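You operate a simulated robot arm through the tools that you are given. There is no shell and no other tool.

The job below is to be done with a simulated two-armed robot. You get a single attempt, and the scene is never put back.

## Task
Take the towel pack on the upper shelf under the cup machine and put it away on the third store rack shelf from the top. Open the lid drawer, put the black press on the bare patch by the tissue carton away in the inside of the lid drawer, then shut the drawer. Take the yellow slip and leave it on the top of the right freezer lid. Push the meat door shut. Push the middle grille shut. Open the bench drawer, take the scrub pad and leave it in the inside of the bench drawer, then shut the drawer. Open the fish door. Do these in any order. Set down upright: black press. The middle grille goes anticlockwise seen from above, to its stop.

The check looks at the end state, three seconds after you hand in, the way a careful person would. Anything else that was tipped, shoved, dropped, spilled or broken makes it a failure. Lids that push on must go on centred and level and be pressed home; caps that screw on are set level and turned clockwise until they are tight. Flat cloth is picked up by pressing the open fingertips on it (5 to 10 N) and closing them slowly along it; thin cloth reads only 2 to 8 mm in the jaws.

## Robot
Two 7-joint arms with fingered hands on one trunk, on a base that moves. Base frame: it is fixed to the floor where the robot stands at the start and does not move with it; the origin is under the middle of the robot, x ahead of it, y to its left, z up. Lengths are in mm, angles in rad, forces in N, time in s.
The left shoulder is at the start at [20, 123, 887], the right one opposite. With the tool pointing down near the work surface each hand reaches from about 100 to 460 mm from the robot's upright axis, wherever it stands, measured 20 degrees to its own side. Places, roughly: bench drawer [1300, 1000, 700]; black press (6x6x11 cm) [3100, -3300, 900]; fish door [1900, -1200, 500]; inside of the bench drawer [1400, 1100, 600]; inside of the lid drawer [2900, -3200, 600]; lid drawer [2900, -3200, 600]; meat door [3000, -1700, 500]; middle grille [2300, -1300, 400]; scrub pad (8x6x4 cm) [-800, 400, 900]; third store rack shelf [-1800, -800, 900]; top of the right freezer lid [3900, -5100, 900]; towel pack (17x7x8 cm) [400, -1800, 500]; yellow slip [3000, -3250, 750]. Payload 2.4 kg a hand.
The tool frame of a hand sits at the grasp point between the pads (the TCP): z along the fingers, y along the line on which they close. The tips reach 17 mm beyond it. The gripper opens to 88 mm; its body begins 47 mm behind the TCP. The gripper is a hand of 3 fingers: y runs from the thumb to the fingers, the wrist lies at [0, 0, -165] in the tool frame, and closing takes about 1.5 s.
Orientation is that of the tool frame in the base frame, as a unit quaternion [w, x, y, z]. With the fingers straight down and closing along the base's y, the tool's x points along the base's -x, its y along +y and its z along -z.

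## Interface
- The arms move only by the tool drive_tool. It takes "left_moves", "right_moves" or both (then of equal length, played together; a hand with none holds still); each is a list of rows, each an object (a shift or turn left out is 0, a gripper value left out holds the last) with "linear": the shift along the base's x, y, z in mm, a list of three; "delta_rot": the turn, a rotation vector about the base's x, y, z in rad, a list of three. In form: [{"linear": [x, y, z], "delta_rot": [wx, wy, wz]}, ...]. A call has 1 to 20 rows; each row shifts and turns the commanded pose from where the row before left it. "left_grip" and "right_grip" are, for a hand that has rows, the gripper command, from -1 (shut) to 1 (fully open), values between in proportion, set as the call begins (left out, the last holds). Each row takes 0.2 s and may step no farther than 50 mm and 0.15 rad from the row before; otherwise, or with a gripper value out of range, the whole call is refused. Where a pose cannot be reached the arm comes as near as it can. A force on the tool above 40 N (or 10 N above the force at the start of the call, whichever is more), or a blocked arm, ends the call early, and 0.2 s more pass. The fingers move at their own pace (about 45 mm/s each) and stop on an object; they squeeze with about 28 N. The grip force told is the motor's: it shows also when the fingers shut on nothing. Time passes only in rows, and 0.2 s behind the last, so rows that do not move let the fingers close. The reply holds the time, the measured pose of the TCP, the force on the tool along the base axes, the opening and the grip force, in the units named above and with some noise, with the torque about the TCP (base axes, N m) and any sound that the robot's microphone picked up.
- Cameras (640 x 400 px; columns grow to the right, rows downward): "scene" is now at [63.5, 9.4, 1348.5]; the picture's right is [0.13, -0.99, 0.00], its down [-0.69, -0.09, -0.72] and it looks along [0.71, 0.10, -0.70] (base axes); focal length 258 px, centre (320, 200). "left" rides on the left gripper at [-52, 4, -66] in its tool frame; the picture's right is [-0.08, -1.00, 0.00], its down [0.78, -0.07, -0.62] and it looks along [0.62, -0.05, 0.78] (tool axes); focal length 243 px, centre (320, 200). "right" rides on the right gripper at [52, 4, -66] in its tool frame; the picture's right is [-0.08, 1.00, 0.00], its down [-0.78, -0.07, -0.62] and it looks along [-0.62, -0.05, 0.78] (tool axes); focal length 243 px, centre (320, 200).
- snapshot(camera): a new picture of that camera. The clock stands still meanwhile.
- move_column(by): moves the trunk up (or, below 0, down) by that many mm; the arms and the scene camera ride with it, the base frame stays. It gives what a move gives, with no picture.
- steer(legs): drives the robot by 1 to 6 legs, each [ahead, left, turn to the left] in mm, mm and rad, along the robot's own axes; the way and the turn of a leg run together, so that a leg with both is an arc; at most 1500 mm and 3.142 rad a leg. The arms and the cameras ride along, it lands a little off, and it stops where it bumps. It gives what a move gives.
- set_fingers(finger1, finger2, thumb_bend, hand): sets how far each is bent, from 0 (flat) to 100 (curled in); at 30 the hand is open as for a grip, at 70 the pads meet at the TCP. One left out holds its place. A second passes; each finger stops where it meets its share of the squeeze, and holds until it gets a number again. A gripper value or a shape takes the hand back. It gives what a move gives, with no picture; readings hold the bend of each and the force on the fingers (four entries, about 0 where the hand has none), thumb and palm.
- hand_shape(shape, hand): the hand has 3 fingers and takes this shape, open, in about a second: jaw (thumb against the fingers, like two jaws); tri (thumb and two fingers); tip (a fingertip pinch); poke (one finger out to press); point (the index stretched); flat (the hand flat); cup (the hand cupped); fist (a fist). The gripper value then closes the fingers along that shape, each until it touches; the sizes above hold for jaw. It gives what a move gives, with no picture.
- head_to(pan, tilt): turns the head with the scene camera to pan (to the left, within 2.094 rad either way) and tilt (down, from -0.506 to 1.204), counted from straight ahead of the robot. It gives what a move gives.
- measure_at(camera, pixels): for up to 12 pixels [column, row] of the newest picture of that camera ("zoom" is the newest enlarged one), the place [x, y, z] in the base frame of the surface seen there, good to about 3 mm. The clock stands still meanwhile.
- close_up(camera, box): a new picture of the part [left, top, right, bottom] of that camera's present view, enlarged. The clock stands still meanwhile.
- finish_job(): hands the job in; it is judged then, once.

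Unless the task says otherwise, let go and move clear before handing in.

The tools are called after "Emit:" as name(argument=value, ...) on one line, values as JSON. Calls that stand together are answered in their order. drive_tool: Moves the arms, as the interface text tells. Its arguments: {"type":"object","properties":{"left_moves":{"type":"array","items":{"type":"object","properties":{"linear":{"type":"array","items":{"type":"number"}},"delta_rot":{"type":"array","items":{"type":"number"}}}}},"left_grip":{"type":"number"},"right_moves":{"type":"array","items":{"type":"object","properties":{"linear":{"type":"array","items":{"type":"number"}},"delta_rot":{"type":"array","items":{"type":"number"}}}}},"right_grip":{"type":"number"}},"required":[]} The other tools are called the same way: move_column (by) moves the trunk up or down; hand_shape (shape, hand) gives the hand a shape; set_fingers (finger1, finger2, thumb_bend, hand) moves the fingers one by one; steer (legs) drives the base; head_to (pan, tilt) turns the head that bears the scene camera; snapshot (camera) takes a picture; measure_at (camera, pixels) gives the place of the surface under pixels of a picture; close_up (camera, box) takes an enlarged picture of a part of a camera's view; finish_job () hands the job in.

At the start:

```text
t: 0.0
left_tcp_pos: [371.7, 175.5, 764.4]
left_orientation: [0.0, 0.0, 1.0, 0.0]
left_ft_force: [-0.5, 0.0, -0.4]
left_torque: [0.03, -0.01, 0.01]
left_finger_gap: 88.0
left_grip_force: 0.1
left_shape: jaw
left_bend: [30.0, 30.0, 30.0]
left_finger forces: [0.1, 0.0, 0.0, 0.0, 0.0, 0.0]
right_tcp_pos: [328.5, -140.8, 659.8]
right_orientation: [0.001, 0.001, 1.0, 0.0]
right_ft_force: [0.0, 0.1, 1.2]
right_torque: [0.0, 0.02, -0.01]
right_finger_gap: 87.9
right_grip_force: 0.0
right_shape: jaw
right_bend: [30.0, 30.0, 30.0]
right_finger forces: [0.0, 0.1, 0.1, 0.0, 0.0, 0.0]
trunk travel left (down, up): [-100.0, 730.0]
robot x, y, heading: [-2.5, -1.7, -0.002]
head pan, tilt (commanded): [0.134, 0.77]
```

scene: 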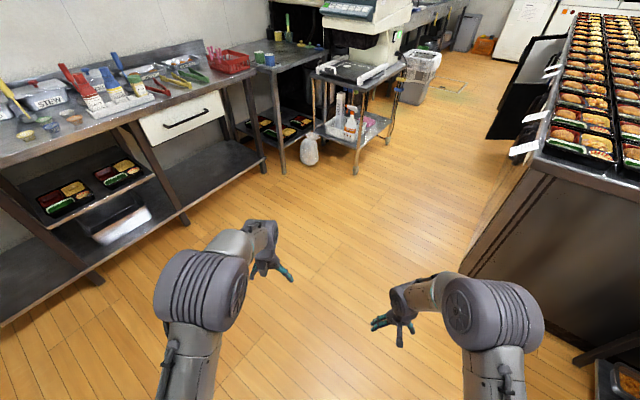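
right: 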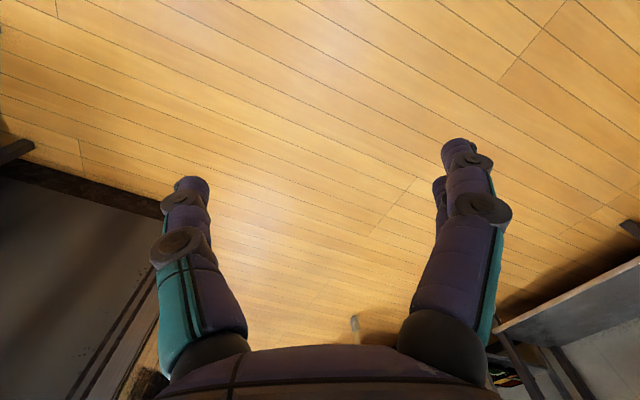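
left: 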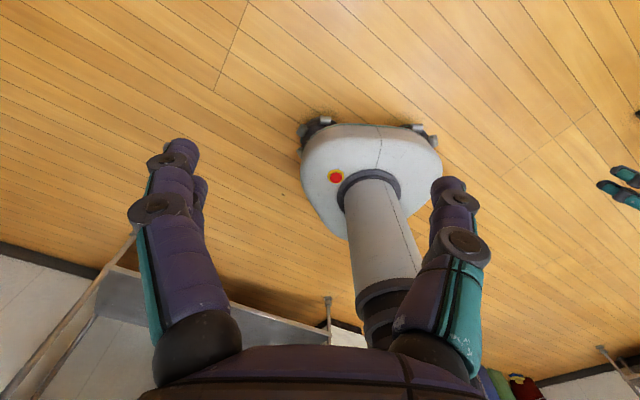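

The scene view shows a bench with a white-fronted drawer (pixel ~185,118) to the front left and an island with food trays on the right. I'll look around with the head first to map the room.

Emit:
head_to(pan=0, tilt=0.3)

Emit:
snapshot(camera="scene")

Emit:
head_to(pan=-1.2, tilt=0.4)

Emit:
snapshot(camera="scene")

Emit:
head_to(pan=1.3, tilt=0.4)

Emit:
snapshot(camera="scene")

Emit:
head_to(pan=2.09, tilt=0.4)

Emit:
snapshot(camera="scene")

Emit:
head_to(pan=-2.09, tilt=0.4)

Emit:
snapshot(camera="scene")

```text
t: 0.9
left_tcp_pos: [372.3, 176.2, 764.7]
left_orientation: [0.0, 0.0, 1.0, -0.001]
left_ft_force: [0.2, -0.1, -0.2]
left_torque: [0.03, -0.01, 0.01]
left_finger_gap: 88.2
left_grip_force: 0.1
left_shape: jaw
left_bend: [30.0, 30.0, 30.0]
left_finger forces: [0.0, 0.1, 0.1, 0.0, 0.0, 0.0]
right_tcp_pos: [328.1, -141.3, 661.6]
right_orientation: [0.001, 0.0, 1.0, -0.001]
right_ft_force: [0.2, -0.1, -0.6]
right_torque: [-0.02, -0.04, 0.05]
right_finger_gap: 87.9
right_grip_force: 0.1
right_shape: jaw
right_bend: [30.0, 30.0, 30.0]
right_finger forces: [0.0, 0.0, 0.1, 0.0, 0.1, 0.0]
trunk travel left (down, up): [-100.0, 730.0]
robot x, y, heading: [-0.6, -2.9, 0.005]
head pan, tilt (commanded): [0.0, 0.3]
```

```text
taken
```

scene: 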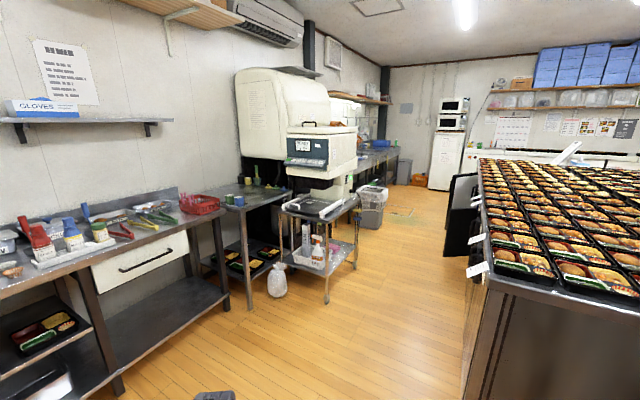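

```text
t: 2.3
left_tcp_pos: [372.5, 175.1, 763.4]
left_orientation: [0.0, 0.0, 1.0, -0.001]
left_ft_force: [0.2, -0.6, -0.6]
left_torque: [0.01, 0.01, 0.03]
left_finger_gap: 87.7
left_grip_force: 0.1
left_shape: jaw
left_bend: [30.0, 30.0, 30.0]
left_finger forces: [0.0, 0.0, 0.1, 0.0, 0.0, 0.0]
right_tcp_pos: [328.3, -140.2, 660.7]
right_orientation: [0.0, 0.0, 1.0, 0.001]
right_ft_force: [0.4, -0.7, -0.4]
right_torque: [-0.03, -0.03, 0.0]
right_finger_gap: 88.1
right_grip_force: 0.0
right_shape: jaw
right_bend: [30.0, 30.0, 30.0]
right_finger forces: [0.0, 0.0, 0.0, 0.0, 0.0, 0.1]
trunk travel left (down, up): [-100.0, 730.0]
robot x, y, heading: [1.8, 2.3, -0.004]
head pan, tilt (commanded): [-1.201, 0.4]
```

```text
taken
```

scene: 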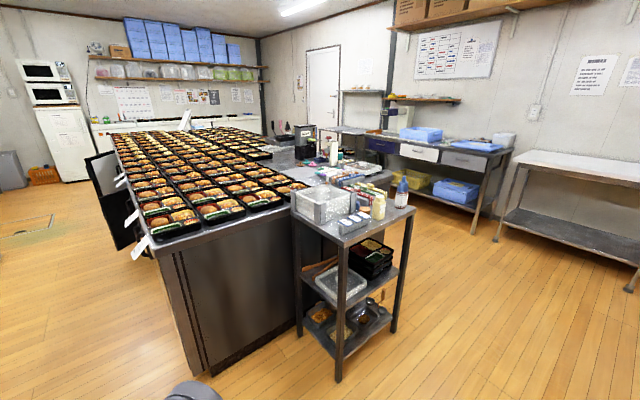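

```text
t: 4.6
left_tcp_pos: [372.9, 175.5, 764.5]
left_orientation: [0.0, 0.0, 1.0, 0.0]
left_ft_force: [0.3, -0.1, 0.5]
left_torque: [0.05, -0.03, 0.02]
left_finger_gap: 88.1
left_grip_force: 0.0
left_shape: jaw
left_bend: [30.0, 30.0, 30.0]
left_finger forces: [0.0, 0.0, 0.0, 0.1, 0.0, 0.0]
right_tcp_pos: [328.0, -139.0, 660.4]
right_orientation: [0.0, -0.001, 1.0, 0.0]
right_ft_force: [0.3, -0.7, -0.4]
right_torque: [0.0, 0.02, 0.01]
right_finger_gap: 88.1
right_grip_force: 0.1
right_shape: jaw
right_bend: [30.0, 30.0, 30.0]
right_finger forces: [0.0, 0.0, 0.1, 0.1, 0.0, 0.1]
trunk travel left (down, up): [-100.0, 730.0]
robot x, y, heading: [1.0, 0.3, -0.004]
head pan, tilt (commanded): [1.3, 0.4]
```

```text
taken
```

scene: 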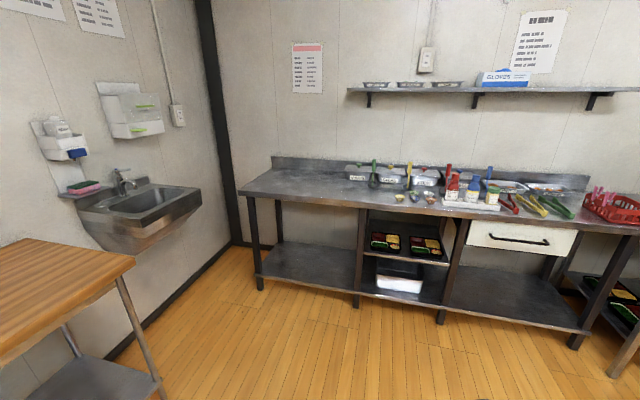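

```text
t: 5.7
left_tcp_pos: [372.8, 176.1, 764.3]
left_orientation: [0.0, 0.0, 1.0, 0.0]
left_ft_force: [0.1, -1.7, -0.5]
left_torque: [0.0, 0.02, 0.0]
left_finger_gap: 87.9
left_grip_force: 0.0
left_shape: jaw
left_bend: [30.0, 30.0, 30.0]
left_finger forces: [0.0, 0.0, 0.0, 0.0, 0.0, 0.1]
right_tcp_pos: [327.7, -140.0, 660.9]
right_orientation: [0.0, 0.0, 1.0, 0.001]
right_ft_force: [-0.8, -0.8, 0.0]
right_torque: [0.03, 0.01, -0.01]
right_finger_gap: 87.9
right_grip_force: 0.0
right_shape: jaw
right_bend: [30.0, 30.0, 30.0]
right_finger forces: [0.0, 0.0, 0.0, 0.0, 0.1, 0.0]
trunk travel left (down, up): [-100.0, 730.0]
robot x, y, heading: [-1.1, 3.4, 0.0]
head pan, tilt (commanded): [2.089, 0.4]
```

```text
taken
```

scene: 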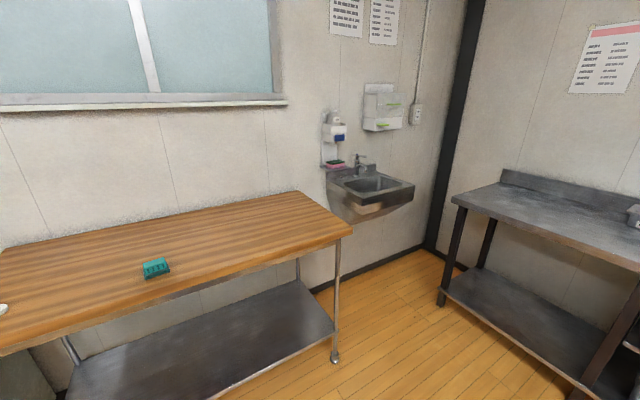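

```text
t: 9.1
left_tcp_pos: [372.0, 175.9, 764.8]
left_orientation: [0.0, 0.0, 1.0, 0.0]
left_ft_force: [0.0, -0.3, 0.4]
left_torque: [-0.04, -0.01, 0.01]
left_finger_gap: 87.8
left_grip_force: 0.0
left_shape: jaw
left_bend: [30.0, 30.0, 30.0]
left_finger forces: [0.1, 0.1, 0.1, 0.1, 0.1, 0.1]
right_tcp_pos: [327.9, -140.6, 661.6]
right_orientation: [0.0, 0.0, 1.0, -0.001]
right_ft_force: [0.5, 0.4, 0.3]
right_torque: [-0.02, -0.01, -0.01]
right_finger_gap: 88.0
right_grip_force: 0.0
right_shape: jaw
right_bend: [30.0, 30.0, 30.0]
right_finger forces: [0.0, 0.0, 0.1, 0.0, 0.1, 0.0]
trunk travel left (down, up): [-100.0, 730.0]
robot x, y, heading: [0.0, -0.0, 0.005]
head pan, tilt (commanded): [-2.089, 0.4]
```

```text
taken
```

scene: 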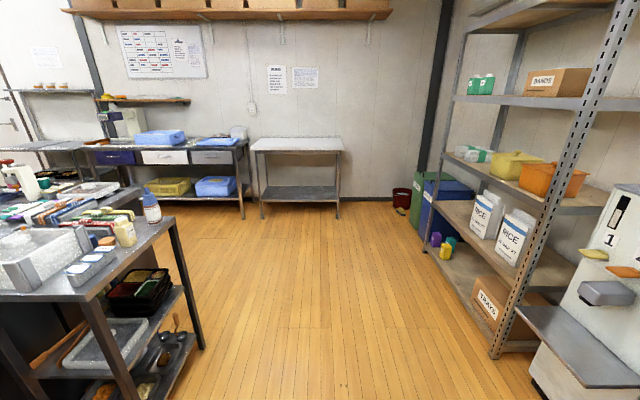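

The scan shows the scrub pad (teal, ~155,268 in the pan +2.09 view) on the wooden table behind-left, and the store rack at the right rear. I'll re-aim at the scrub pad and measure it.

Emit:
head_to(pan=2.09, tilt=0.6)

Emit:
snapshot(camera="scene")

```text
t: 12.5
left_tcp_pos: [372.0, 176.6, 765.2]
left_orientation: [0.001, 0.0, 1.0, 0.001]
left_ft_force: [0.6, 0.7, -0.3]
left_torque: [0.04, -0.03, 0.01]
left_finger_gap: 88.1
left_grip_force: 0.1
left_shape: jaw
left_bend: [30.0, 30.0, 30.0]
left_finger forces: [0.0, 0.0, 0.1, 0.0, 0.0, 0.0]
right_tcp_pos: [327.6, -140.2, 661.5]
right_orientation: [0.0, 0.0, 1.0, 0.0]
right_ft_force: [0.2, 1.0, -0.1]
right_torque: [0.0, 0.02, -0.01]
right_finger_gap: 88.0
right_grip_force: 0.0
right_shape: jaw
right_bend: [30.0, 30.0, 30.0]
right_finger forces: [0.0, 0.1, 0.0, 0.0, 0.0, 0.1]
trunk travel left (down, up): [-100.0, 730.0]
robot x, y, heading: [0.5, 1.1, 0.002]
head pan, tilt (commanded): [2.089, 0.6]
```

```text
taken
```

scene: 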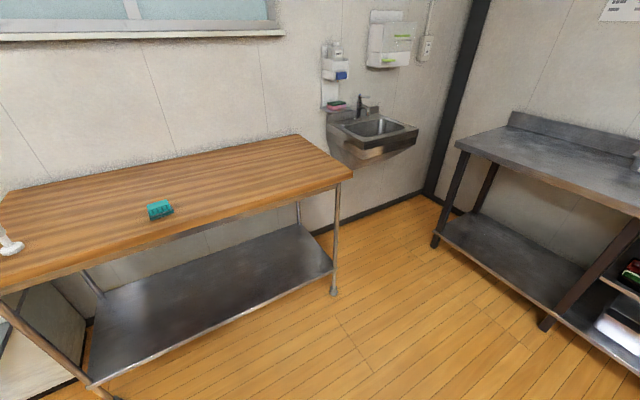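

Emit:
close_up(camera="scene", box=[110, 180, 210, 240])

Emit:
measure_at(camera="scene", pixels=[[160, 206], [160, 216], [351, 174], [300, 135], [10, 255], [120, 222], [200, 210], [335, 290], [148, 208], [172, 206]])

```text
6.40 times, centred on (160, 210) of scene
```

zoom: 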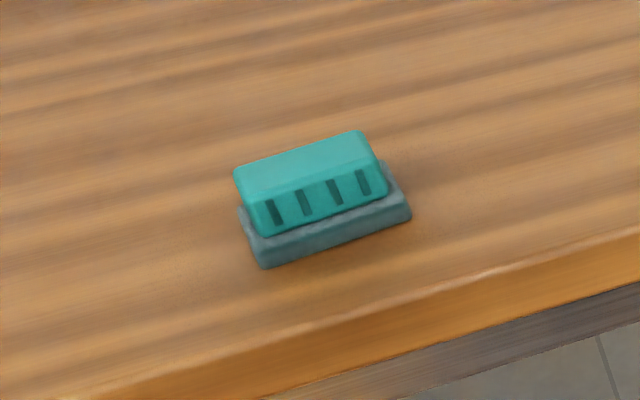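

```text
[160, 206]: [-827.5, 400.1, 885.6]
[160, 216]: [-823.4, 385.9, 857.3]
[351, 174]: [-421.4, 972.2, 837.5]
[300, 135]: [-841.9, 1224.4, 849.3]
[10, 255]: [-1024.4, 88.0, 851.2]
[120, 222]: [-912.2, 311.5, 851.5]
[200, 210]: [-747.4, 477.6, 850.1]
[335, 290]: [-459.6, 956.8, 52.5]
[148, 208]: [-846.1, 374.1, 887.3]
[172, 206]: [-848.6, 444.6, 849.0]
```

The pad sits at about (-830, 395, 885) with the table top at z≈850, near its front edge. Next I'll measure the bench drawer.

Emit:
head_to(pan=0.6, tilt=0.5)

Emit:
snapshot(camera="scene")

```text
t: 14.1
left_tcp_pos: [372.4, 175.6, 765.6]
left_orientation: [0.0, 0.0, 1.0, 0.0]
left_ft_force: [0.3, 0.7, -1.0]
left_torque: [-0.01, -0.01, 0.05]
left_finger_gap: 87.7
left_grip_force: 0.1
left_shape: jaw
left_bend: [30.0, 30.0, 30.0]
left_finger forces: [0.0, 0.1, 0.1, 0.0, 0.1, 0.0]
right_tcp_pos: [327.4, -140.7, 662.6]
right_orientation: [0.0, 0.0, 1.0, 0.0]
right_ft_force: [-0.8, 0.5, -0.1]
right_torque: [-0.02, 0.04, 0.0]
right_finger_gap: 87.8
right_grip_force: 0.1
right_shape: jaw
right_bend: [30.0, 30.0, 30.0]
right_finger forces: [0.1, 0.0, 0.0, 0.1, 0.0, 0.0]
trunk travel left (down, up): [-100.0, 730.0]
robot x, y, heading: [0.8, 0.4, 0.001]
head pan, tilt (commanded): [0.6, 0.499]
```

```text
taken
```

scene: 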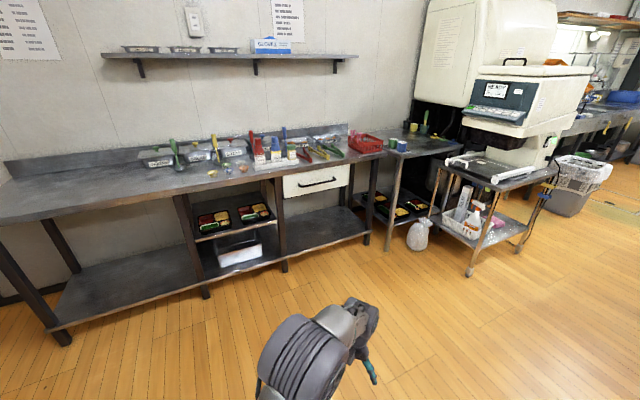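

Emit:
close_up(camera="scene", box=[260, 130, 390, 212])

Emit:
measure_at(camera="scene", pixels=[[300, 187], [318, 184], [335, 180], [284, 180], [349, 168], [287, 196], [349, 184], [317, 175], [285, 240], [367, 205], [369, 158], [283, 172]])

```text
4.88 times, centred on (325, 171) of scene
```

zoom: 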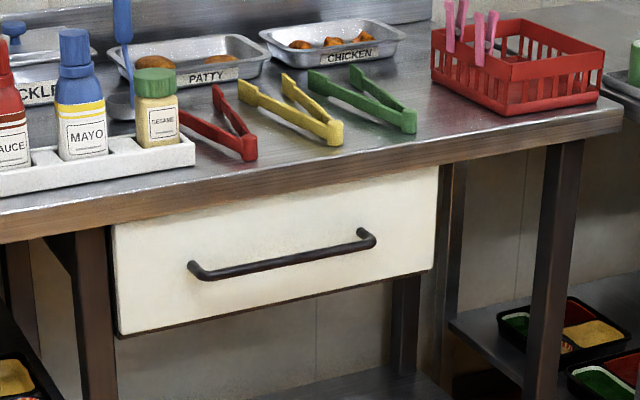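

```text
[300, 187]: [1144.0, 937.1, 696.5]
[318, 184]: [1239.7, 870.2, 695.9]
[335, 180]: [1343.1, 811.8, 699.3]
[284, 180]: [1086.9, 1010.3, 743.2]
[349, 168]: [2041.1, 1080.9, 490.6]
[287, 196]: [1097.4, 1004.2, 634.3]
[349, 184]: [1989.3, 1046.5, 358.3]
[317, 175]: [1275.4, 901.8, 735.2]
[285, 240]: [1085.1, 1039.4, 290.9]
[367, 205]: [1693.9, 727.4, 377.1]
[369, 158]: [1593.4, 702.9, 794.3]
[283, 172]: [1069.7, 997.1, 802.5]
```

The handle bar runs from about (1144,937) to (1343,812) at z≈696, with the drawer front ~43 mm behind it and the bench line at about -31° from x. Now I'll look toward the cup machine and towel pack on the right.

Emit:
head_to(pan=-1.4, tilt=0.5)

Emit:
snapshot(camera="scene")

Emit:
measure_at(camera="scene", pixels=[[320, 200], [380, 150], [250, 250], [420, 200], [200, 300]])

```text
t: 16.0
left_tcp_pos: [372.9, 175.8, 764.3]
left_orientation: [0.0, 0.001, 1.0, 0.0]
left_ft_force: [-0.1, 0.7, -0.1]
left_torque: [0.02, 0.05, -0.03]
left_finger_gap: 87.6
left_grip_force: 0.1
left_shape: jaw
left_bend: [30.0, 30.0, 30.0]
left_finger forces: [0.1, 0.0, 0.0, 0.0, 0.0, 0.1]
right_tcp_pos: [327.8, -140.5, 661.7]
right_orientation: [0.0, -0.001, 1.0, 0.0]
right_ft_force: [0.3, -0.1, -0.9]
right_torque: [-0.01, 0.03, 0.02]
right_finger_gap: 87.8
right_grip_force: 0.1
right_shape: jaw
right_bend: [30.0, 30.0, 30.0]
right_finger forces: [0.0, 0.0, 0.1, 0.0, 0.1, 0.0]
trunk travel left (down, up): [-100.0, 730.0]
robot x, y, heading: [3.0, -1.6, 0.0]
head pan, tilt (commanded): [-1.4, 0.499]
```

```text
taken
```

scene: 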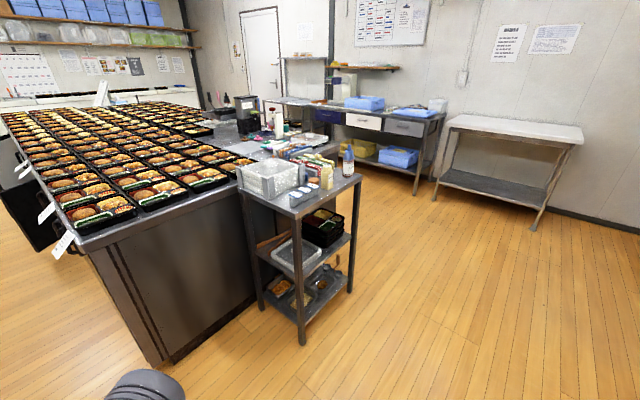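

```text
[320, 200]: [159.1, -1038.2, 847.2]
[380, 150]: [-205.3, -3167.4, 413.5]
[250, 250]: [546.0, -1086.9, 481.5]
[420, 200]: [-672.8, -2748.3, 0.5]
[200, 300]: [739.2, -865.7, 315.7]
```

The far side of the small rack hides the cup machine area around pixel (290,150). I'll zoom in to see it and the counter behind.

Emit:
close_up(camera="scene", box=[200, 60, 440, 210])

Emit:
measure_at(camera="scene", pixels=[[362, 120], [404, 127], [330, 115], [510, 133], [245, 110], [230, 150], [275, 125], [345, 160], [240, 190], [85, 255], [355, 182], [300, 200]])

```text
2.67 times, centred on (320, 135) of scene
```

zoom: 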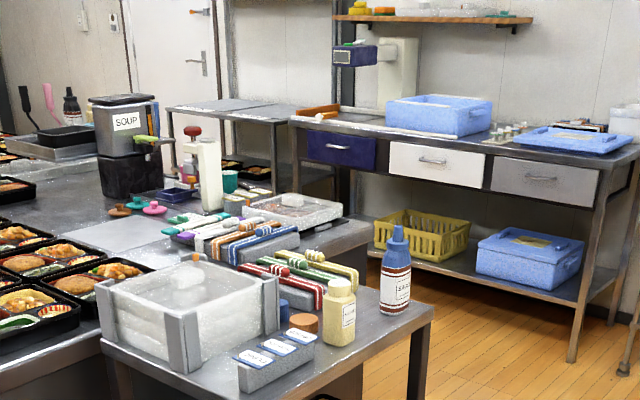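

```text
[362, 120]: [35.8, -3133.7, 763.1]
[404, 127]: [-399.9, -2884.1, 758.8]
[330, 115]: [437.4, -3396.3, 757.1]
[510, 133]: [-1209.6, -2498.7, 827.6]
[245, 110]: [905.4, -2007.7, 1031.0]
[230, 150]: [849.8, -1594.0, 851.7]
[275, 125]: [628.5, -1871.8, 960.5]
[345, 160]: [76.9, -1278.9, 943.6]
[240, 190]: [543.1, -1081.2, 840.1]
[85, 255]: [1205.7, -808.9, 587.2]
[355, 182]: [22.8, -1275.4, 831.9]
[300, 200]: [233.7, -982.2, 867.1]
```

The small rack and island lie along the -31° room axis, and the towel pack is hidden behind them, so I'll do it later. First I'll raise the trunk and drive to the wooden table for the scrub pad.

Emit:
move_column(by=300)

Emit:
steer(legs=[[0, 0, 2.6], [480, -44, 0]])

Emit:
head_to(pan=0.2, tilt=0.9)

Emit:
snapshot(camera="scene")

```text
t: 19.0
left_tcp_pos: [373.0, 175.2, 1065.0]
left_orientation: [0.0, 0.0, 1.0, 0.0]
left_ft_force: [0.3, 0.4, -0.6]
left_torque: [0.0, 0.04, -0.02]
left_finger_gap: 87.9
left_grip_force: 0.1
left_shape: jaw
left_bend: [30.0, 30.0, 30.0]
left_finger forces: [0.0, 0.0, 0.1, 0.0, 0.0, 0.0]
right_tcp_pos: [327.8, -140.8, 961.8]
right_orientation: [0.0, 0.001, 1.0, 0.0]
right_ft_force: [-0.4, 0.0, -1.0]
right_torque: [-0.03, 0.03, 0.05]
right_finger_gap: 87.8
right_grip_force: 0.1
right_shape: jaw
right_bend: [30.0, 30.0, 30.0]
right_finger forces: [0.0, 0.0, 0.0, 0.1, 0.1, 0.0]
trunk travel left (down, up): [-400.0, 430.0]
robot x, y, heading: [-0.4, 3.3, -0.0]
head pan, tilt (commanded): [-1.4, 0.499]
```

```text
t: 28.2
left_tcp_pos: [-822.9, 260.6, 1065.1]
left_orientation: [0.0, 0.974, -0.228, 0.0]
left_ft_force: [0.7, 0.4, 0.0]
left_torque: [-0.01, -0.01, 0.0]
left_finger_gap: 87.8
left_grip_force: 0.1
left_shape: jaw
left_bend: [30.0, 30.0, 30.0]
left_finger forces: [0.0, 0.0, 0.0, 0.0, 0.0, 0.0]
right_tcp_pos: [-642.8, 523.7, 959.9]
right_orientation: [0.0, 0.974, -0.227, 0.0]
right_ft_force: [0.3, 0.4, 0.2]
right_torque: [-0.05, -0.01, 0.02]
right_finger_gap: 87.6
right_grip_force: 0.1
right_shape: jaw
right_bend: [30.0, 30.0, 30.0]
right_finger forces: [0.0, 0.0, 0.0, 0.0, 0.0, 0.0]
trunk travel left (down, up): [-400.0, 430.0]
robot x, y, heading: [-410.1, 252.5, 2.686]
head pan, tilt (commanded): [-1.4, 0.499]
```

```text
t: 29.9
left_tcp_pos: [-823.3, 261.4, 1065.0]
left_orientation: [0.001, 0.974, -0.227, 0.0]
left_ft_force: [0.6, -0.6, -0.4]
left_torque: [0.0, -0.02, -0.01]
left_finger_gap: 87.9
left_grip_force: 0.0
left_shape: jaw
left_bend: [30.0, 30.0, 30.0]
left_finger forces: [0.0, 0.1, 0.0, 0.1, 0.1, 0.1]
right_tcp_pos: [-643.1, 525.2, 961.1]
right_orientation: [0.0, 0.974, -0.227, -0.001]
right_ft_force: [0.4, -0.7, 0.2]
right_torque: [-0.01, -0.02, -0.01]
right_finger_gap: 87.5
right_grip_force: 0.1
right_shape: jaw
right_bend: [30.0, 30.0, 30.0]
right_finger forces: [0.0, 0.1, 0.0, 0.0, 0.1, 0.1]
trunk travel left (down, up): [-400.0, 430.0]
robot x, y, heading: [-411.6, 255.2, 2.685]
head pan, tilt (commanded): [0.201, 0.901]
```

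```text
taken
```

scene: 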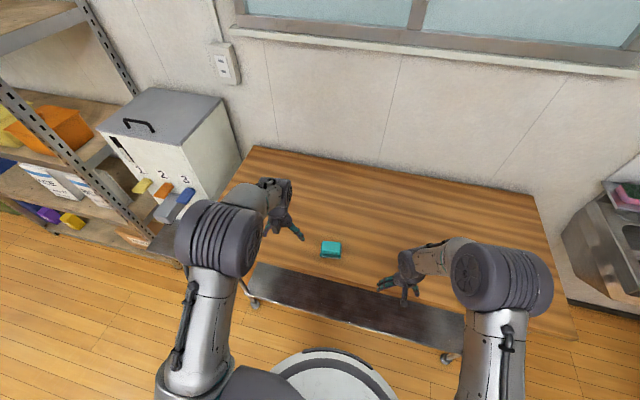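

The pad is at pixel (330,249), between the hands, with the base just short of the table. I'll zoom in and measure it.

Emit:
close_up(camera="scene", box=[290, 225, 370, 275])

Emit:
measure_at(camera="zoom", pixels=[[320, 160], [250, 150], [400, 155], [250, 215], [390, 225], [240, 260], [395, 265], [320, 245], [470, 250], [160, 220]])

```text
8.00 times, centred on (330, 250) of scene
```

zoom: 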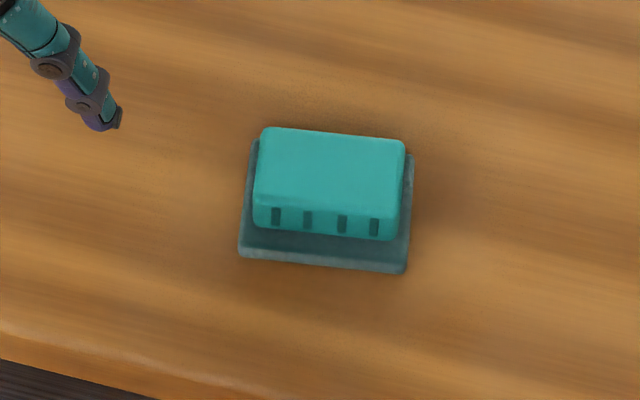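

```text
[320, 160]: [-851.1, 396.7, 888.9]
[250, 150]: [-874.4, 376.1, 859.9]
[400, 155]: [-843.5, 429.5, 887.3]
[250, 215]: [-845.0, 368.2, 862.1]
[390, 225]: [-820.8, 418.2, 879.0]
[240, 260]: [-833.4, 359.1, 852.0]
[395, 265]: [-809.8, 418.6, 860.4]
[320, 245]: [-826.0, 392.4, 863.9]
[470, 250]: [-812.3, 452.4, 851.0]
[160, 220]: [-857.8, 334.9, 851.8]
```

The pad's centre is about (-842, 398), its 6 cm width pointing along my forward axis. I'll check the gap between the base and the lower shelf before edging closer.

Emit:
measure_at(camera="scene", pixels=[[330, 352], [300, 318], [400, 345], [335, 365], [255, 305], [450, 358], [380, 390]])

Emit:
drive_tool(left_moves=[{"delta_rot": [0, 0, -0.15]}, {"delta_rot": [0, 0, -0.15]}, {"delta_rot": [0, 0, -0.15]}, {"delta_rot": [0, 0, -0.15]}, {"delta_rot": [0, 0, -0.15]}, {"delta_rot": [0, 0, -0.15]}, {"delta_rot": [0, 0, -0.15]}, {"delta_rot": [0, 0, -0.15]}, {"delta_rot": [0, 0, -0.15]}, {"delta_rot": [0, 0, -0.15]}])

```text
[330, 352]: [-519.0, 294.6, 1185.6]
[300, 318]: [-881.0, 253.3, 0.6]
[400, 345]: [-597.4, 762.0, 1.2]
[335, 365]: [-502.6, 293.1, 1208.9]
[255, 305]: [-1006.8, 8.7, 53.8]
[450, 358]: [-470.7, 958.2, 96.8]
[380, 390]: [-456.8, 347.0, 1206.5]
```

```text
t: 32.0
left_tcp_pos: [-823.8, 260.6, 1064.6]
left_orientation: [0.0, -0.557, 0.831, 0.0]
left_ft_force: [-0.7, -0.3, 0.1]
left_torque: [0.04, 0.01, -0.01]
left_finger_gap: 87.9
left_grip_force: 0.0
left_shape: jaw
left_bend: [30.0, 30.0, 30.0]
left_finger forces: [0.1, 0.0, 0.0, 0.0, 0.1, 0.1]
right_tcp_pos: [-643.4, 524.6, 962.2]
right_orientation: [0.0, 0.974, -0.228, 0.0]
right_ft_force: [-0.3, 0.2, -0.2]
right_torque: [-0.02, 0.01, 0.01]
right_finger_gap: 87.5
right_grip_force: 0.1
right_shape: jaw
right_bend: [30.0, 30.0, 30.0]
right_finger forces: [0.1, 0.0, 0.0, 0.1, 0.1, 0.1]
trunk travel left (down, up): [-400.0, 430.0]
robot x, y, heading: [-411.8, 252.2, 2.679]
head pan, tilt (commanded): [0.201, 0.901]
```

The wrist turned freely and now closes along ~157°, matching the pad's width. I'll lift the right hand clear, drive 50 mm ahead, lower the trunk a bit, and bring the left hand above the pad.

Emit:
drive_tool(right_moves=[{"linear": [0, 0, 40]}, {"linear": [0, 0, 40]}, {"linear": [0, 0, 40]}])

Emit:
steer(legs=[[50, 0, 0]])

Emit:
move_column(by=-120)

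Emit:
close_up(camera="scene", box=[240, 200, 440, 325])

```text
t: 32.9
left_tcp_pos: [-822.3, 261.1, 1064.7]
left_orientation: [-0.001, -0.558, 0.83, 0.001]
left_ft_force: [0.4, -0.3, 0.4]
left_torque: [0.0, 0.04, 0.01]
left_finger_gap: 88.0
left_grip_force: 0.1
left_shape: jaw
left_bend: [30.0, 30.0, 30.0]
left_finger forces: [0.0, 0.0, 0.0, 0.0, 0.1, 0.0]
right_tcp_pos: [-642.3, 523.4, 1081.7]
right_orientation: [0.0, 0.974, -0.227, 0.0]
right_ft_force: [-0.7, 0.4, -0.1]
right_torque: [0.01, -0.01, -0.04]
right_finger_gap: 88.0
right_grip_force: 0.1
right_shape: jaw
right_bend: [30.0, 30.0, 30.0]
right_finger forces: [0.1, 0.0, 0.0, 0.1, 0.0, 0.0]
trunk travel left (down, up): [-400.0, 430.0]
robot x, y, heading: [-412.2, 252.5, 2.683]
head pan, tilt (commanded): [0.201, 0.901]
```

```text
t: 33.8
left_tcp_pos: [-869.4, 283.5, 1063.2]
left_orientation: [0.0, -0.558, 0.83, -0.001]
left_ft_force: [0.2, -0.1, -0.9]
left_torque: [-0.02, -0.02, -0.01]
left_finger_gap: 87.9
left_grip_force: 0.0
left_shape: jaw
left_bend: [30.0, 30.0, 30.0]
left_finger forces: [0.1, 0.1, 0.0, 0.1, 0.0, 0.0]
right_tcp_pos: [-689.5, 547.1, 1080.2]
right_orientation: [0.0, 0.974, -0.228, 0.001]
right_ft_force: [-0.8, 0.7, 0.1]
right_torque: [0.0, -0.04, 0.01]
right_finger_gap: 87.8
right_grip_force: 0.1
right_shape: jaw
right_bend: [30.0, 30.0, 30.0]
right_finger forces: [0.0, 0.0, 0.1, 0.0, 0.1, 0.0]
trunk travel left (down, up): [-400.0, 430.0]
robot x, y, heading: [-456.1, 280.4, 2.684]
head pan, tilt (commanded): [0.201, 0.901]
```

```text
t: 35.3
left_tcp_pos: [-867.9, 283.4, 945.4]
left_orientation: [-0.001, -0.558, 0.83, -0.001]
left_ft_force: [0.4, -0.8, 0.4]
left_torque: [-0.02, 0.02, 0.01]
left_finger_gap: 87.8
left_grip_force: 0.1
left_shape: jaw
left_bend: [30.0, 30.0, 30.0]
left_finger forces: [0.0, 0.1, 0.1, 0.0, 0.1, 0.0]
right_tcp_pos: [-687.4, 546.1, 961.3]
right_orientation: [0.0, 0.974, -0.228, 0.0]
right_ft_force: [-0.3, 1.0, 0.4]
right_torque: [0.02, 0.01, -0.03]
right_finger_gap: 88.2
right_grip_force: 0.0
right_shape: jaw
right_bend: [30.0, 30.0, 30.0]
right_finger forces: [0.0, 0.0, 0.0, 0.1, 0.0, 0.0]
trunk travel left (down, up): [-280.0, 550.0]
robot x, y, heading: [-457.2, 276.5, 2.684]
head pan, tilt (commanded): [0.201, 0.901]
```

```text
3.20 times, centred on (340, 262) of scene
```

zoom: 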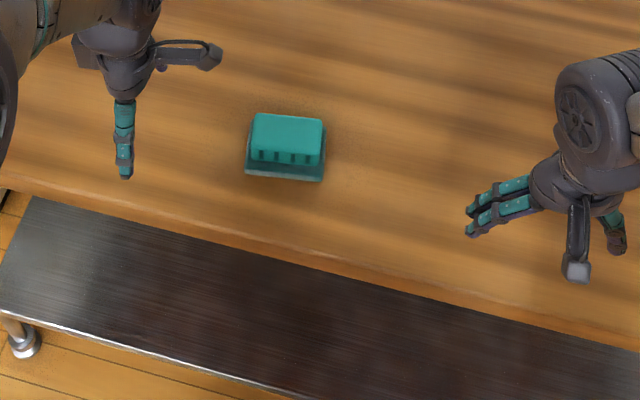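

Now the pad is clearer at zoom (285,147). I'll measure its corners to fix its centre and angle.

Emit:
close_up(camera="scene", box=[305, 225, 353, 255])

Emit:
measure_at(camera="scene", pixels=[[329, 245], [320, 236], [341, 238], [316, 253], [342, 256], [340, 244]])

```text
13.33 times, centred on (329, 240) of scene
```

zoom: 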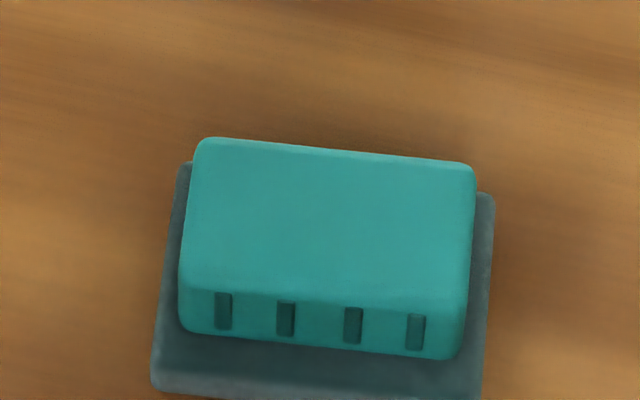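

```text
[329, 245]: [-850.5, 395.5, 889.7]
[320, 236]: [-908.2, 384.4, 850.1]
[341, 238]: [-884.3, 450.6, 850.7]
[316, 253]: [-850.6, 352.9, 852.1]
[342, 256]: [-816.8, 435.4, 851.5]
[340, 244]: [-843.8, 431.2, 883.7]
```

Emit:
measure_at(camera="zoom", pixels=[[205, 150], [465, 172], [190, 280], [460, 295], [330, 220], [158, 375], [475, 390], [485, 210], [180, 180], [325, 330], [320, 380]])

```text
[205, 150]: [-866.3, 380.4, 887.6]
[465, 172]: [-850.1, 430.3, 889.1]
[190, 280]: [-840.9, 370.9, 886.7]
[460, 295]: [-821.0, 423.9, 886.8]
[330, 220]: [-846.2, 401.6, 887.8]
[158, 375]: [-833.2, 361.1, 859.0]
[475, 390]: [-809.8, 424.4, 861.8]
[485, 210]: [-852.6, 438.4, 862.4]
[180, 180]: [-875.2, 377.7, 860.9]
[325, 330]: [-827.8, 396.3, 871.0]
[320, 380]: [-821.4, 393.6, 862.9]
```

The pad's centre is (-844, 401), long axis ~70°, top at z≈888. I'll bring the left hand over it, descend to z≈872, and close.

Emit:
drive_tool(left_moves=[{"linear": [6, 29.5, 0], "delta_rot": [0, 0, 0.02]}, {"linear": [6, 29.5, 0], "delta_rot": [0, 0, 0.02]}, {"linear": [6, 29.5, 0]}, {"linear": [6, 29, 0]}, {"linear": [0, 0, 0]}, {"linear": [0, 0, -15]}, {"linear": [0, 0, -15]}], left_grip=1)

Emit:
snapshot(camera="left")

Emit:
close_up(camera="scene", box=[260, 180, 400, 268])

```text
t: 36.9
left_tcp_pos: [-844.8, 401.1, 915.8]
left_orientation: [0.0, -0.574, 0.819, 0.0]
left_ft_force: [0.1, 0.5, 0.6]
left_torque: [0.03, -0.01, 0.01]
left_finger_gap: 87.6
left_grip_force: 0.0
left_shape: jaw
left_bend: [30.0, 30.0, 30.0]
left_finger forces: [0.0, 0.1, 0.1, 0.0, 0.0, 0.0]
right_tcp_pos: [-687.5, 546.0, 961.0]
right_orientation: [0.0, 0.974, -0.227, 0.0]
right_ft_force: [-0.1, -1.2, -0.5]
right_torque: [-0.02, -0.02, 0.01]
right_finger_gap: 87.8
right_grip_force: 0.0
right_shape: jaw
right_bend: [30.0, 30.0, 30.0]
right_finger forces: [0.1, 0.0, 0.0, 0.0, 0.0, 0.0]
trunk travel left (down, up): [-280.0, 550.0]
robot x, y, heading: [-456.1, 276.4, 2.682]
head pan, tilt (commanded): [0.201, 0.901]
```

```text
taken
```

left: 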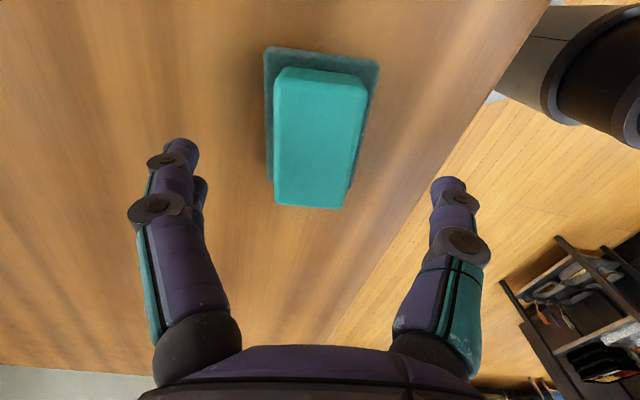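

```text
4.55 times, centred on (330, 224) of scene
```

zoom: 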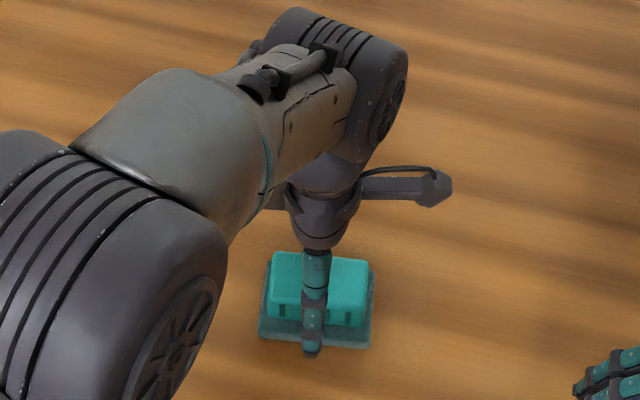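

The left camera shows the pad (320,140) centred between the fingers. I'll descend 43 mm and close.

Emit:
drive_tool(left_moves=[{"linear": [0, 0, -15]}, {"linear": [0, 0, -15]}, {"linear": [0, 0, -13]}, {"linear": [0, 0, 0]}])

Emit:
drive_tool(left_moves=[{}, {}, {}, {}, {}, {}, {}, {}], left_grip=-1)

Emit:
drive_tool(left_moves=[{"linear": [0, 0, 20]}, {"linear": [0, 0, 20]}, {"linear": [0, 0, 30]}, {"linear": [0, 0, 30]}, {"linear": [0, 0, 0]}])

Emit:
snapshot(camera="left")

```text
t: 37.9
left_tcp_pos: [-845.5, 400.6, 870.8]
left_orientation: [0.0, -0.574, 0.819, 0.0]
left_ft_force: [0.1, -0.3, -0.5]
left_torque: [-0.01, -0.01, -0.02]
left_finger_gap: 88.2
left_grip_force: 0.0
left_shape: jaw
left_bend: [30.0, 30.0, 30.0]
left_finger forces: [0.0, 0.0, 0.0, 0.1, 0.1, 0.1]
right_tcp_pos: [-688.4, 547.3, 961.7]
right_orientation: [-0.001, 0.974, -0.228, -0.001]
right_ft_force: [0.3, 0.5, 0.5]
right_torque: [0.04, -0.03, 0.0]
right_finger_gap: 88.1
right_grip_force: 0.1
right_shape: jaw
right_bend: [30.0, 30.0, 30.0]
right_finger forces: [0.0, 0.1, 0.0, 0.0, 0.0, 0.0]
trunk travel left (down, up): [-280.0, 550.0]
robot x, y, heading: [-451.7, 277.9, 2.678]
head pan, tilt (commanded): [0.201, 0.901]
```

```text
t: 39.7
left_tcp_pos: [-845.3, 399.0, 871.5]
left_orientation: [-0.001, -0.574, 0.819, 0.0]
left_ft_force: [0.6, 0.0, -0.8]
left_torque: [0.01, 0.02, 0.0]
left_finger_gap: 45.9
left_grip_force: 27.9
left_shape: jaw
left_bend: [72.0, 72.0, 70.0]
left_finger forces: [12.8, 12.7, 0.0, 0.0, 25.4, 0.1]
right_tcp_pos: [-687.0, 547.0, 960.2]
right_orientation: [0.0, 0.974, -0.227, 0.0]
right_ft_force: [0.3, 0.7, 0.6]
right_torque: [0.01, -0.02, -0.03]
right_finger_gap: 88.0
right_grip_force: 0.1
right_shape: jaw
right_bend: [30.0, 30.0, 30.0]
right_finger forces: [0.1, 0.1, 0.0, 0.0, 0.1, 0.0]
trunk travel left (down, up): [-280.0, 550.0]
robot x, y, heading: [-458.2, 274.9, 2.686]
head pan, tilt (commanded): [0.201, 0.901]
```

```text
t: 40.9
left_tcp_pos: [-844.9, 401.1, 973.3]
left_orientation: [0.0, -0.574, 0.819, 0.0]
left_ft_force: [-0.1, -0.3, -0.8]
left_torque: [0.03, -0.02, 0.02]
left_finger_gap: 45.7
left_grip_force: 27.8
left_shape: jaw
left_bend: [72.0, 72.0, 70.0]
left_finger forces: [12.8, 12.7, 0.0, 0.0, 25.6, 0.0]
right_tcp_pos: [-688.1, 547.5, 960.9]
right_orientation: [-0.001, 0.974, -0.227, -0.001]
right_ft_force: [0.8, -0.6, 0.8]
right_torque: [-0.04, -0.01, -0.01]
right_finger_gap: 87.7
right_grip_force: 0.0
right_shape: jaw
right_bend: [30.0, 30.0, 30.0]
right_finger forces: [0.0, 0.1, 0.0, 0.0, 0.0, 0.0]
trunk travel left (down, up): [-280.0, 550.0]
robot x, y, heading: [-455.4, 277.4, 2.684]
head pan, tilt (commanded): [0.201, 0.901]
```

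```text
taken
```

left: 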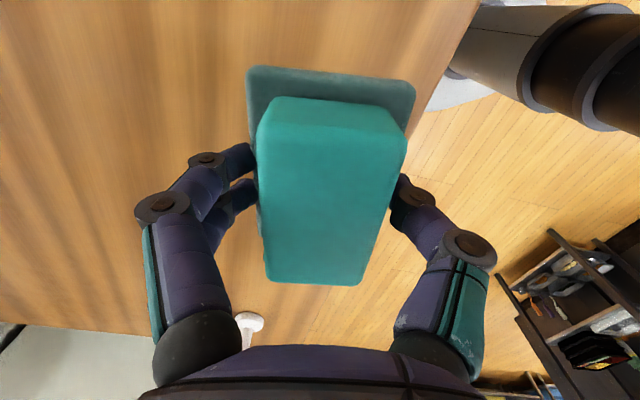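

The pad is held (gap 46 mm, grip 28 N). I'll back away from the table and turn to face the bench.

Emit:
steer(legs=[[-250, 0, 0], [0, 0, -1.62]])

```text
t: 46.7
left_tcp_pos: [-79.5, 543.4, 973.0]
left_orientation: [0.0, 0.211, 0.978, -0.001]
left_ft_force: [0.2, 0.0, -1.0]
left_torque: [-0.03, 0.0, 0.0]
left_finger_gap: 45.4
left_grip_force: 28.0
left_shape: jaw
left_bend: [72.0, 72.0, 70.0]
left_finger forces: [12.7, 12.6, 0.0, 0.1, 25.5, 0.0]
right_tcp_pos: [53.0, 375.3, 960.5]
right_orientation: [0.001, -0.494, 0.869, 0.0]
right_ft_force: [-0.3, 0.1, 0.4]
right_torque: [0.02, -0.03, -0.02]
right_finger_gap: 87.9
right_grip_force: 0.1
right_shape: jaw
right_bend: [30.0, 30.0, 30.0]
right_finger forces: [0.0, 0.0, 0.1, 0.1, 0.1, 0.1]
trunk travel left (down, up): [-280.0, 550.0]
robot x, y, heading: [-232.8, 167.0, 1.037]
head pan, tilt (commanded): [0.201, 0.901]
```

Heading is 1.037, facing the bench. Now I'll drive diagonally to stand before the bench drawer, and then look.

Emit:
steer(legs=[[760, -777, 0]])

Emit:
head_to(pan=-0.2, tilt=0.8)

Emit:
snapshot(camera="scene")

```text
t: 52.3
left_tcp_pos: [996.8, 785.6, 971.7]
left_orientation: [0.0, 0.217, 0.976, 0.0]
left_ft_force: [0.1, -0.3, -0.7]
left_torque: [0.0, 0.03, -0.04]
left_finger_gap: 45.1
left_grip_force: 27.9
left_shape: jaw
left_bend: [72.0, 72.0, 70.0]
left_finger forces: [12.7, 12.5, 0.0, 0.0, 25.4, 0.1]
right_tcp_pos: [1127.6, 616.3, 961.6]
right_orientation: [0.0, -0.488, 0.873, 0.0]
right_ft_force: [0.4, 0.1, -1.2]
right_torque: [0.0, 0.01, -0.05]
right_finger_gap: 87.9
right_grip_force: 0.0
right_shape: jaw
right_bend: [30.0, 30.0, 30.0]
right_finger forces: [0.1, 0.0, 0.1, 0.1, 0.0, 0.0]
trunk travel left (down, up): [-280.0, 550.0]
robot x, y, heading: [836.6, 413.6, 1.022]
head pan, tilt (commanded): [0.201, 0.901]
```

```text
t: 53.2
left_tcp_pos: [996.6, 785.5, 972.1]
left_orientation: [0.0, 0.217, 0.976, 0.001]
left_ft_force: [0.8, 0.9, -0.7]
left_torque: [0.01, 0.01, 0.02]
left_finger_gap: 45.3
left_grip_force: 28.5
left_shape: jaw
left_bend: [72.0, 72.0, 70.0]
left_finger forces: [12.7, 12.7, 0.0, 0.0, 25.4, 0.0]
right_tcp_pos: [1128.6, 616.4, 960.9]
right_orientation: [0.0, -0.489, 0.872, 0.0]
right_ft_force: [-0.5, -0.6, 0.1]
right_torque: [0.01, -0.01, 0.01]
right_finger_gap: 87.9
right_grip_force: 0.1
right_shape: jaw
right_bend: [30.0, 30.0, 30.0]
right_finger forces: [0.1, 0.2, 0.0, 0.1, 0.1, 0.1]
trunk travel left (down, up): [-280.0, 550.0]
robot x, y, heading: [838.3, 407.8, 1.021]
head pan, tilt (commanded): [-0.201, 0.799]
```

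```text
taken
```

scene: 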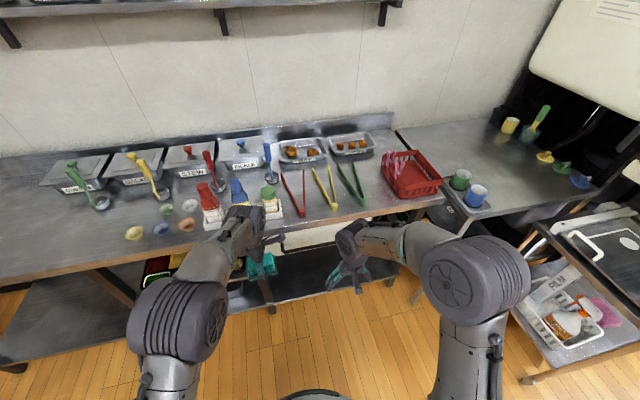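

I stand at (838,408) facing the bench; the drawer handle lies between the hands but is partly hidden. I'll retract the left hand with the pad and pitch the right hand to point forward.

Emit:
drive_tool(left_moves=[{"linear": [-20, -12, 0]}, {"linear": [-20, -12, 0]}, {"linear": [-20, -12, 0]}, {"linear": [-20, -12, 0]}, {"linear": [-20, -12, 0]}, {"linear": [-20, -12, 0]}, {"linear": [-20, -12, 0]}, {}, {}, {}, {}], right_moves=[{"linear": [5.2, 8.5, 0], "delta_rot": [0.1219, -0.0746, 0]}, {"linear": [5.2, 8.5, 0], "delta_rot": [0.1219, -0.0746, 0]}, {"linear": [5.2, 8.5, 0], "delta_rot": [0.1219, -0.0746, 0]}, {"linear": [5.2, 8.5, 0], "delta_rot": [0.1219, -0.0746, 0]}, {"linear": [5.2, 8.5, 0], "delta_rot": [0.1219, -0.0746, 0]}, {"linear": [5.2, 8.5, 0], "delta_rot": [0.1219, -0.0746, 0]}, {"linear": [5.2, 8.5, 0], "delta_rot": [0.1219, -0.0746, 0]}, {"linear": [5.2, 8.5, 0], "delta_rot": [0.1219, -0.0746, 0]}, {"linear": [5.2, 8.5, 0], "delta_rot": [0.1219, -0.0746, 0]}, {"linear": [5.2, 8.5, 0], "delta_rot": [0.1219, -0.0746, 0]}, {"linear": [0, 0, 0], "delta_rot": [0.1219, -0.0746, 0]}])

```text
t: 55.6
left_tcp_pos: [855.9, 703.7, 974.1]
left_orientation: [0.0, 0.218, 0.976, 0.0]
left_ft_force: [-0.3, 0.7, -0.4]
left_torque: [-0.03, 0.02, 0.0]
left_finger_gap: 45.2
left_grip_force: 28.2
left_shape: jaw
left_bend: [72.0, 72.0, 70.0]
left_finger forces: [12.8, 12.6, 0.0, 0.1, 25.3, 0.1]
right_tcp_pos: [1180.4, 701.1, 959.6]
right_orientation: [0.618, -0.345, 0.616, 0.346]
right_ft_force: [-0.1, 0.4, 0.2]
right_torque: [0.0, 0.02, 0.02]
right_finger_gap: 87.7
right_grip_force: 0.1
right_shape: jaw
right_bend: [30.0, 30.0, 30.0]
right_finger forces: [0.0, 0.0, 0.0, 0.0, 0.0, 0.1]
trunk travel left (down, up): [-280.0, 550.0]
robot x, y, heading: [836.2, 407.5, 1.024]
head pan, tilt (commanded): [-0.201, 0.799]
```

The right hand now points straight forward (tool z ≈ (0.52,0.85,0)). I'll roll it 90° so the fingers close vertically.

Emit:
drive_tool(right_moves=[{"delta_rot": [0.0746, 0.1219, 0]}, {"delta_rot": [0.0746, 0.1219, 0]}, {"delta_rot": [0.0746, 0.1219, 0]}, {"delta_rot": [0.0746, 0.1219, 0]}, {"delta_rot": [0.0746, 0.1219, 0]}, {"delta_rot": [0.0746, 0.1219, 0]}, {"delta_rot": [0.0746, 0.1219, 0]}, {"delta_rot": [0.0746, 0.1219, 0]}, {"delta_rot": [0.0746, 0.1219, 0]}, {"delta_rot": [0.0746, 0.1219, 0]}, {"delta_rot": [0.0746, 0.1219, 0]}])

Emit:
move_column(by=-150)

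Emit:
snapshot(camera="scene")

Emit:
snapshot(camera="right")

```text
t: 58.0
left_tcp_pos: [856.9, 702.8, 974.9]
left_orientation: [0.0, 0.218, 0.976, 0.0]
left_ft_force: [0.3, -0.4, -0.8]
left_torque: [0.01, -0.01, -0.02]
left_finger_gap: 45.2
left_grip_force: 27.9
left_shape: jaw
left_bend: [72.0, 72.0, 70.0]
left_finger forces: [12.8, 12.6, 0.1, 0.0, 25.4, 0.0]
right_tcp_pos: [1179.4, 700.8, 960.9]
right_orientation: [0.19, 0.192, 0.681, 0.681]
right_ft_force: [0.1, 0.5, -0.2]
right_torque: [-0.03, 0.01, 0.0]
right_finger_gap: 87.9
right_grip_force: 0.1
right_shape: jaw
right_bend: [30.0, 30.0, 30.0]
right_finger forces: [0.0, 0.1, 0.0, 0.1, 0.0, 0.1]
trunk travel left (down, up): [-280.0, 550.0]
robot x, y, heading: [837.5, 410.9, 1.02]
head pan, tilt (commanded): [-0.201, 0.799]
```

```text
t: 59.7
left_tcp_pos: [855.3, 703.5, 823.3]
left_orientation: [0.0, 0.217, 0.976, -0.001]
left_ft_force: [-0.2, -0.2, -1.0]
left_torque: [0.0, 0.01, -0.02]
left_finger_gap: 45.0
left_grip_force: 27.8
left_shape: jaw
left_bend: [72.0, 72.0, 70.0]
left_finger forces: [12.9, 12.6, 0.1, 0.0, 25.5, 0.0]
right_tcp_pos: [1179.6, 702.0, 812.4]
right_orientation: [0.192, 0.192, 0.68, 0.681]
right_ft_force: [-0.3, -0.1, 0.3]
right_torque: [0.0, 0.02, 0.02]
right_finger_gap: 87.8
right_grip_force: 0.0
right_shape: jaw
right_bend: [30.0, 30.0, 30.0]
right_finger forces: [0.0, 0.0, 0.1, 0.0, 0.1, 0.0]
trunk travel left (down, up): [-130.0, 700.0]
robot x, y, heading: [833.6, 408.9, 1.016]
head pan, tilt (commanded): [-0.201, 0.799]
```

```text
taken
```

scene: 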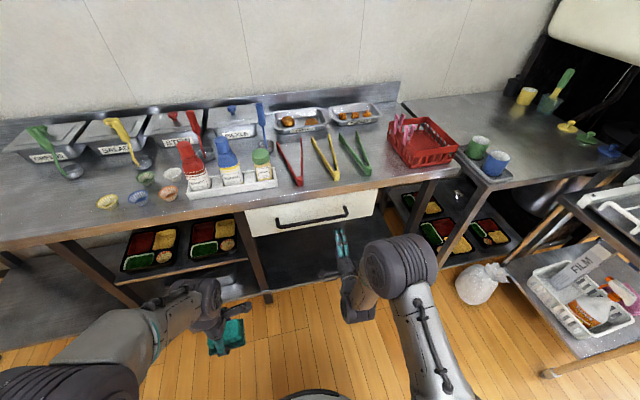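

```text
taken
```

right: 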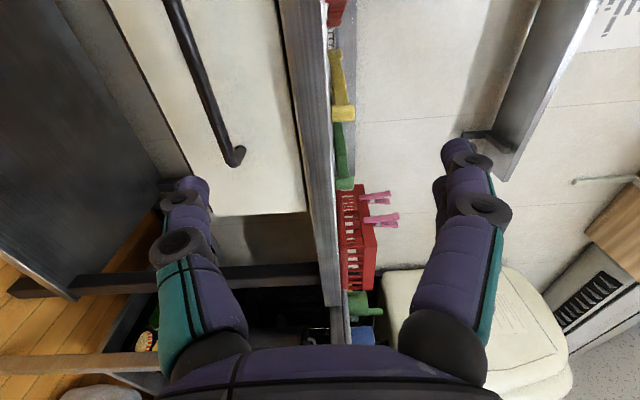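

The handle is visible at scene (277,222)–(347,210), above and beyond the right hand. I'll measure it precisely.

Emit:
close_up(camera="scene", box=[240, 180, 400, 280])

Emit:
measure_at(camera="scene", pixels=[[285, 222], [312, 218], [335, 215], [312, 210], [260, 225], [365, 205], [312, 226], [370, 193], [245, 208], [318, 198]])

```text
4.00 times, centred on (320, 230) of scene
```

zoom: 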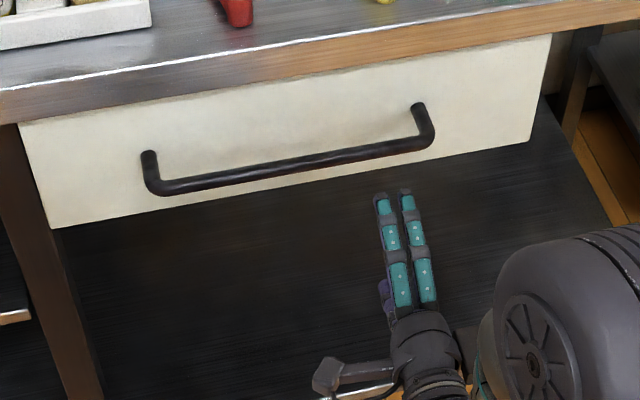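

```text
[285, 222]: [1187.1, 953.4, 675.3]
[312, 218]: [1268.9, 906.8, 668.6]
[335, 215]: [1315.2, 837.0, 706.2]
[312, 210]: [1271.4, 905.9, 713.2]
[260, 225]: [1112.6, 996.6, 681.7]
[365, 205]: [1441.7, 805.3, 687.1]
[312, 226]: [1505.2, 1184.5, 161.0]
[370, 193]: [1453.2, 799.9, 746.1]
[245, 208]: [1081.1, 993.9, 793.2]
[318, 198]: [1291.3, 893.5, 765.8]
```

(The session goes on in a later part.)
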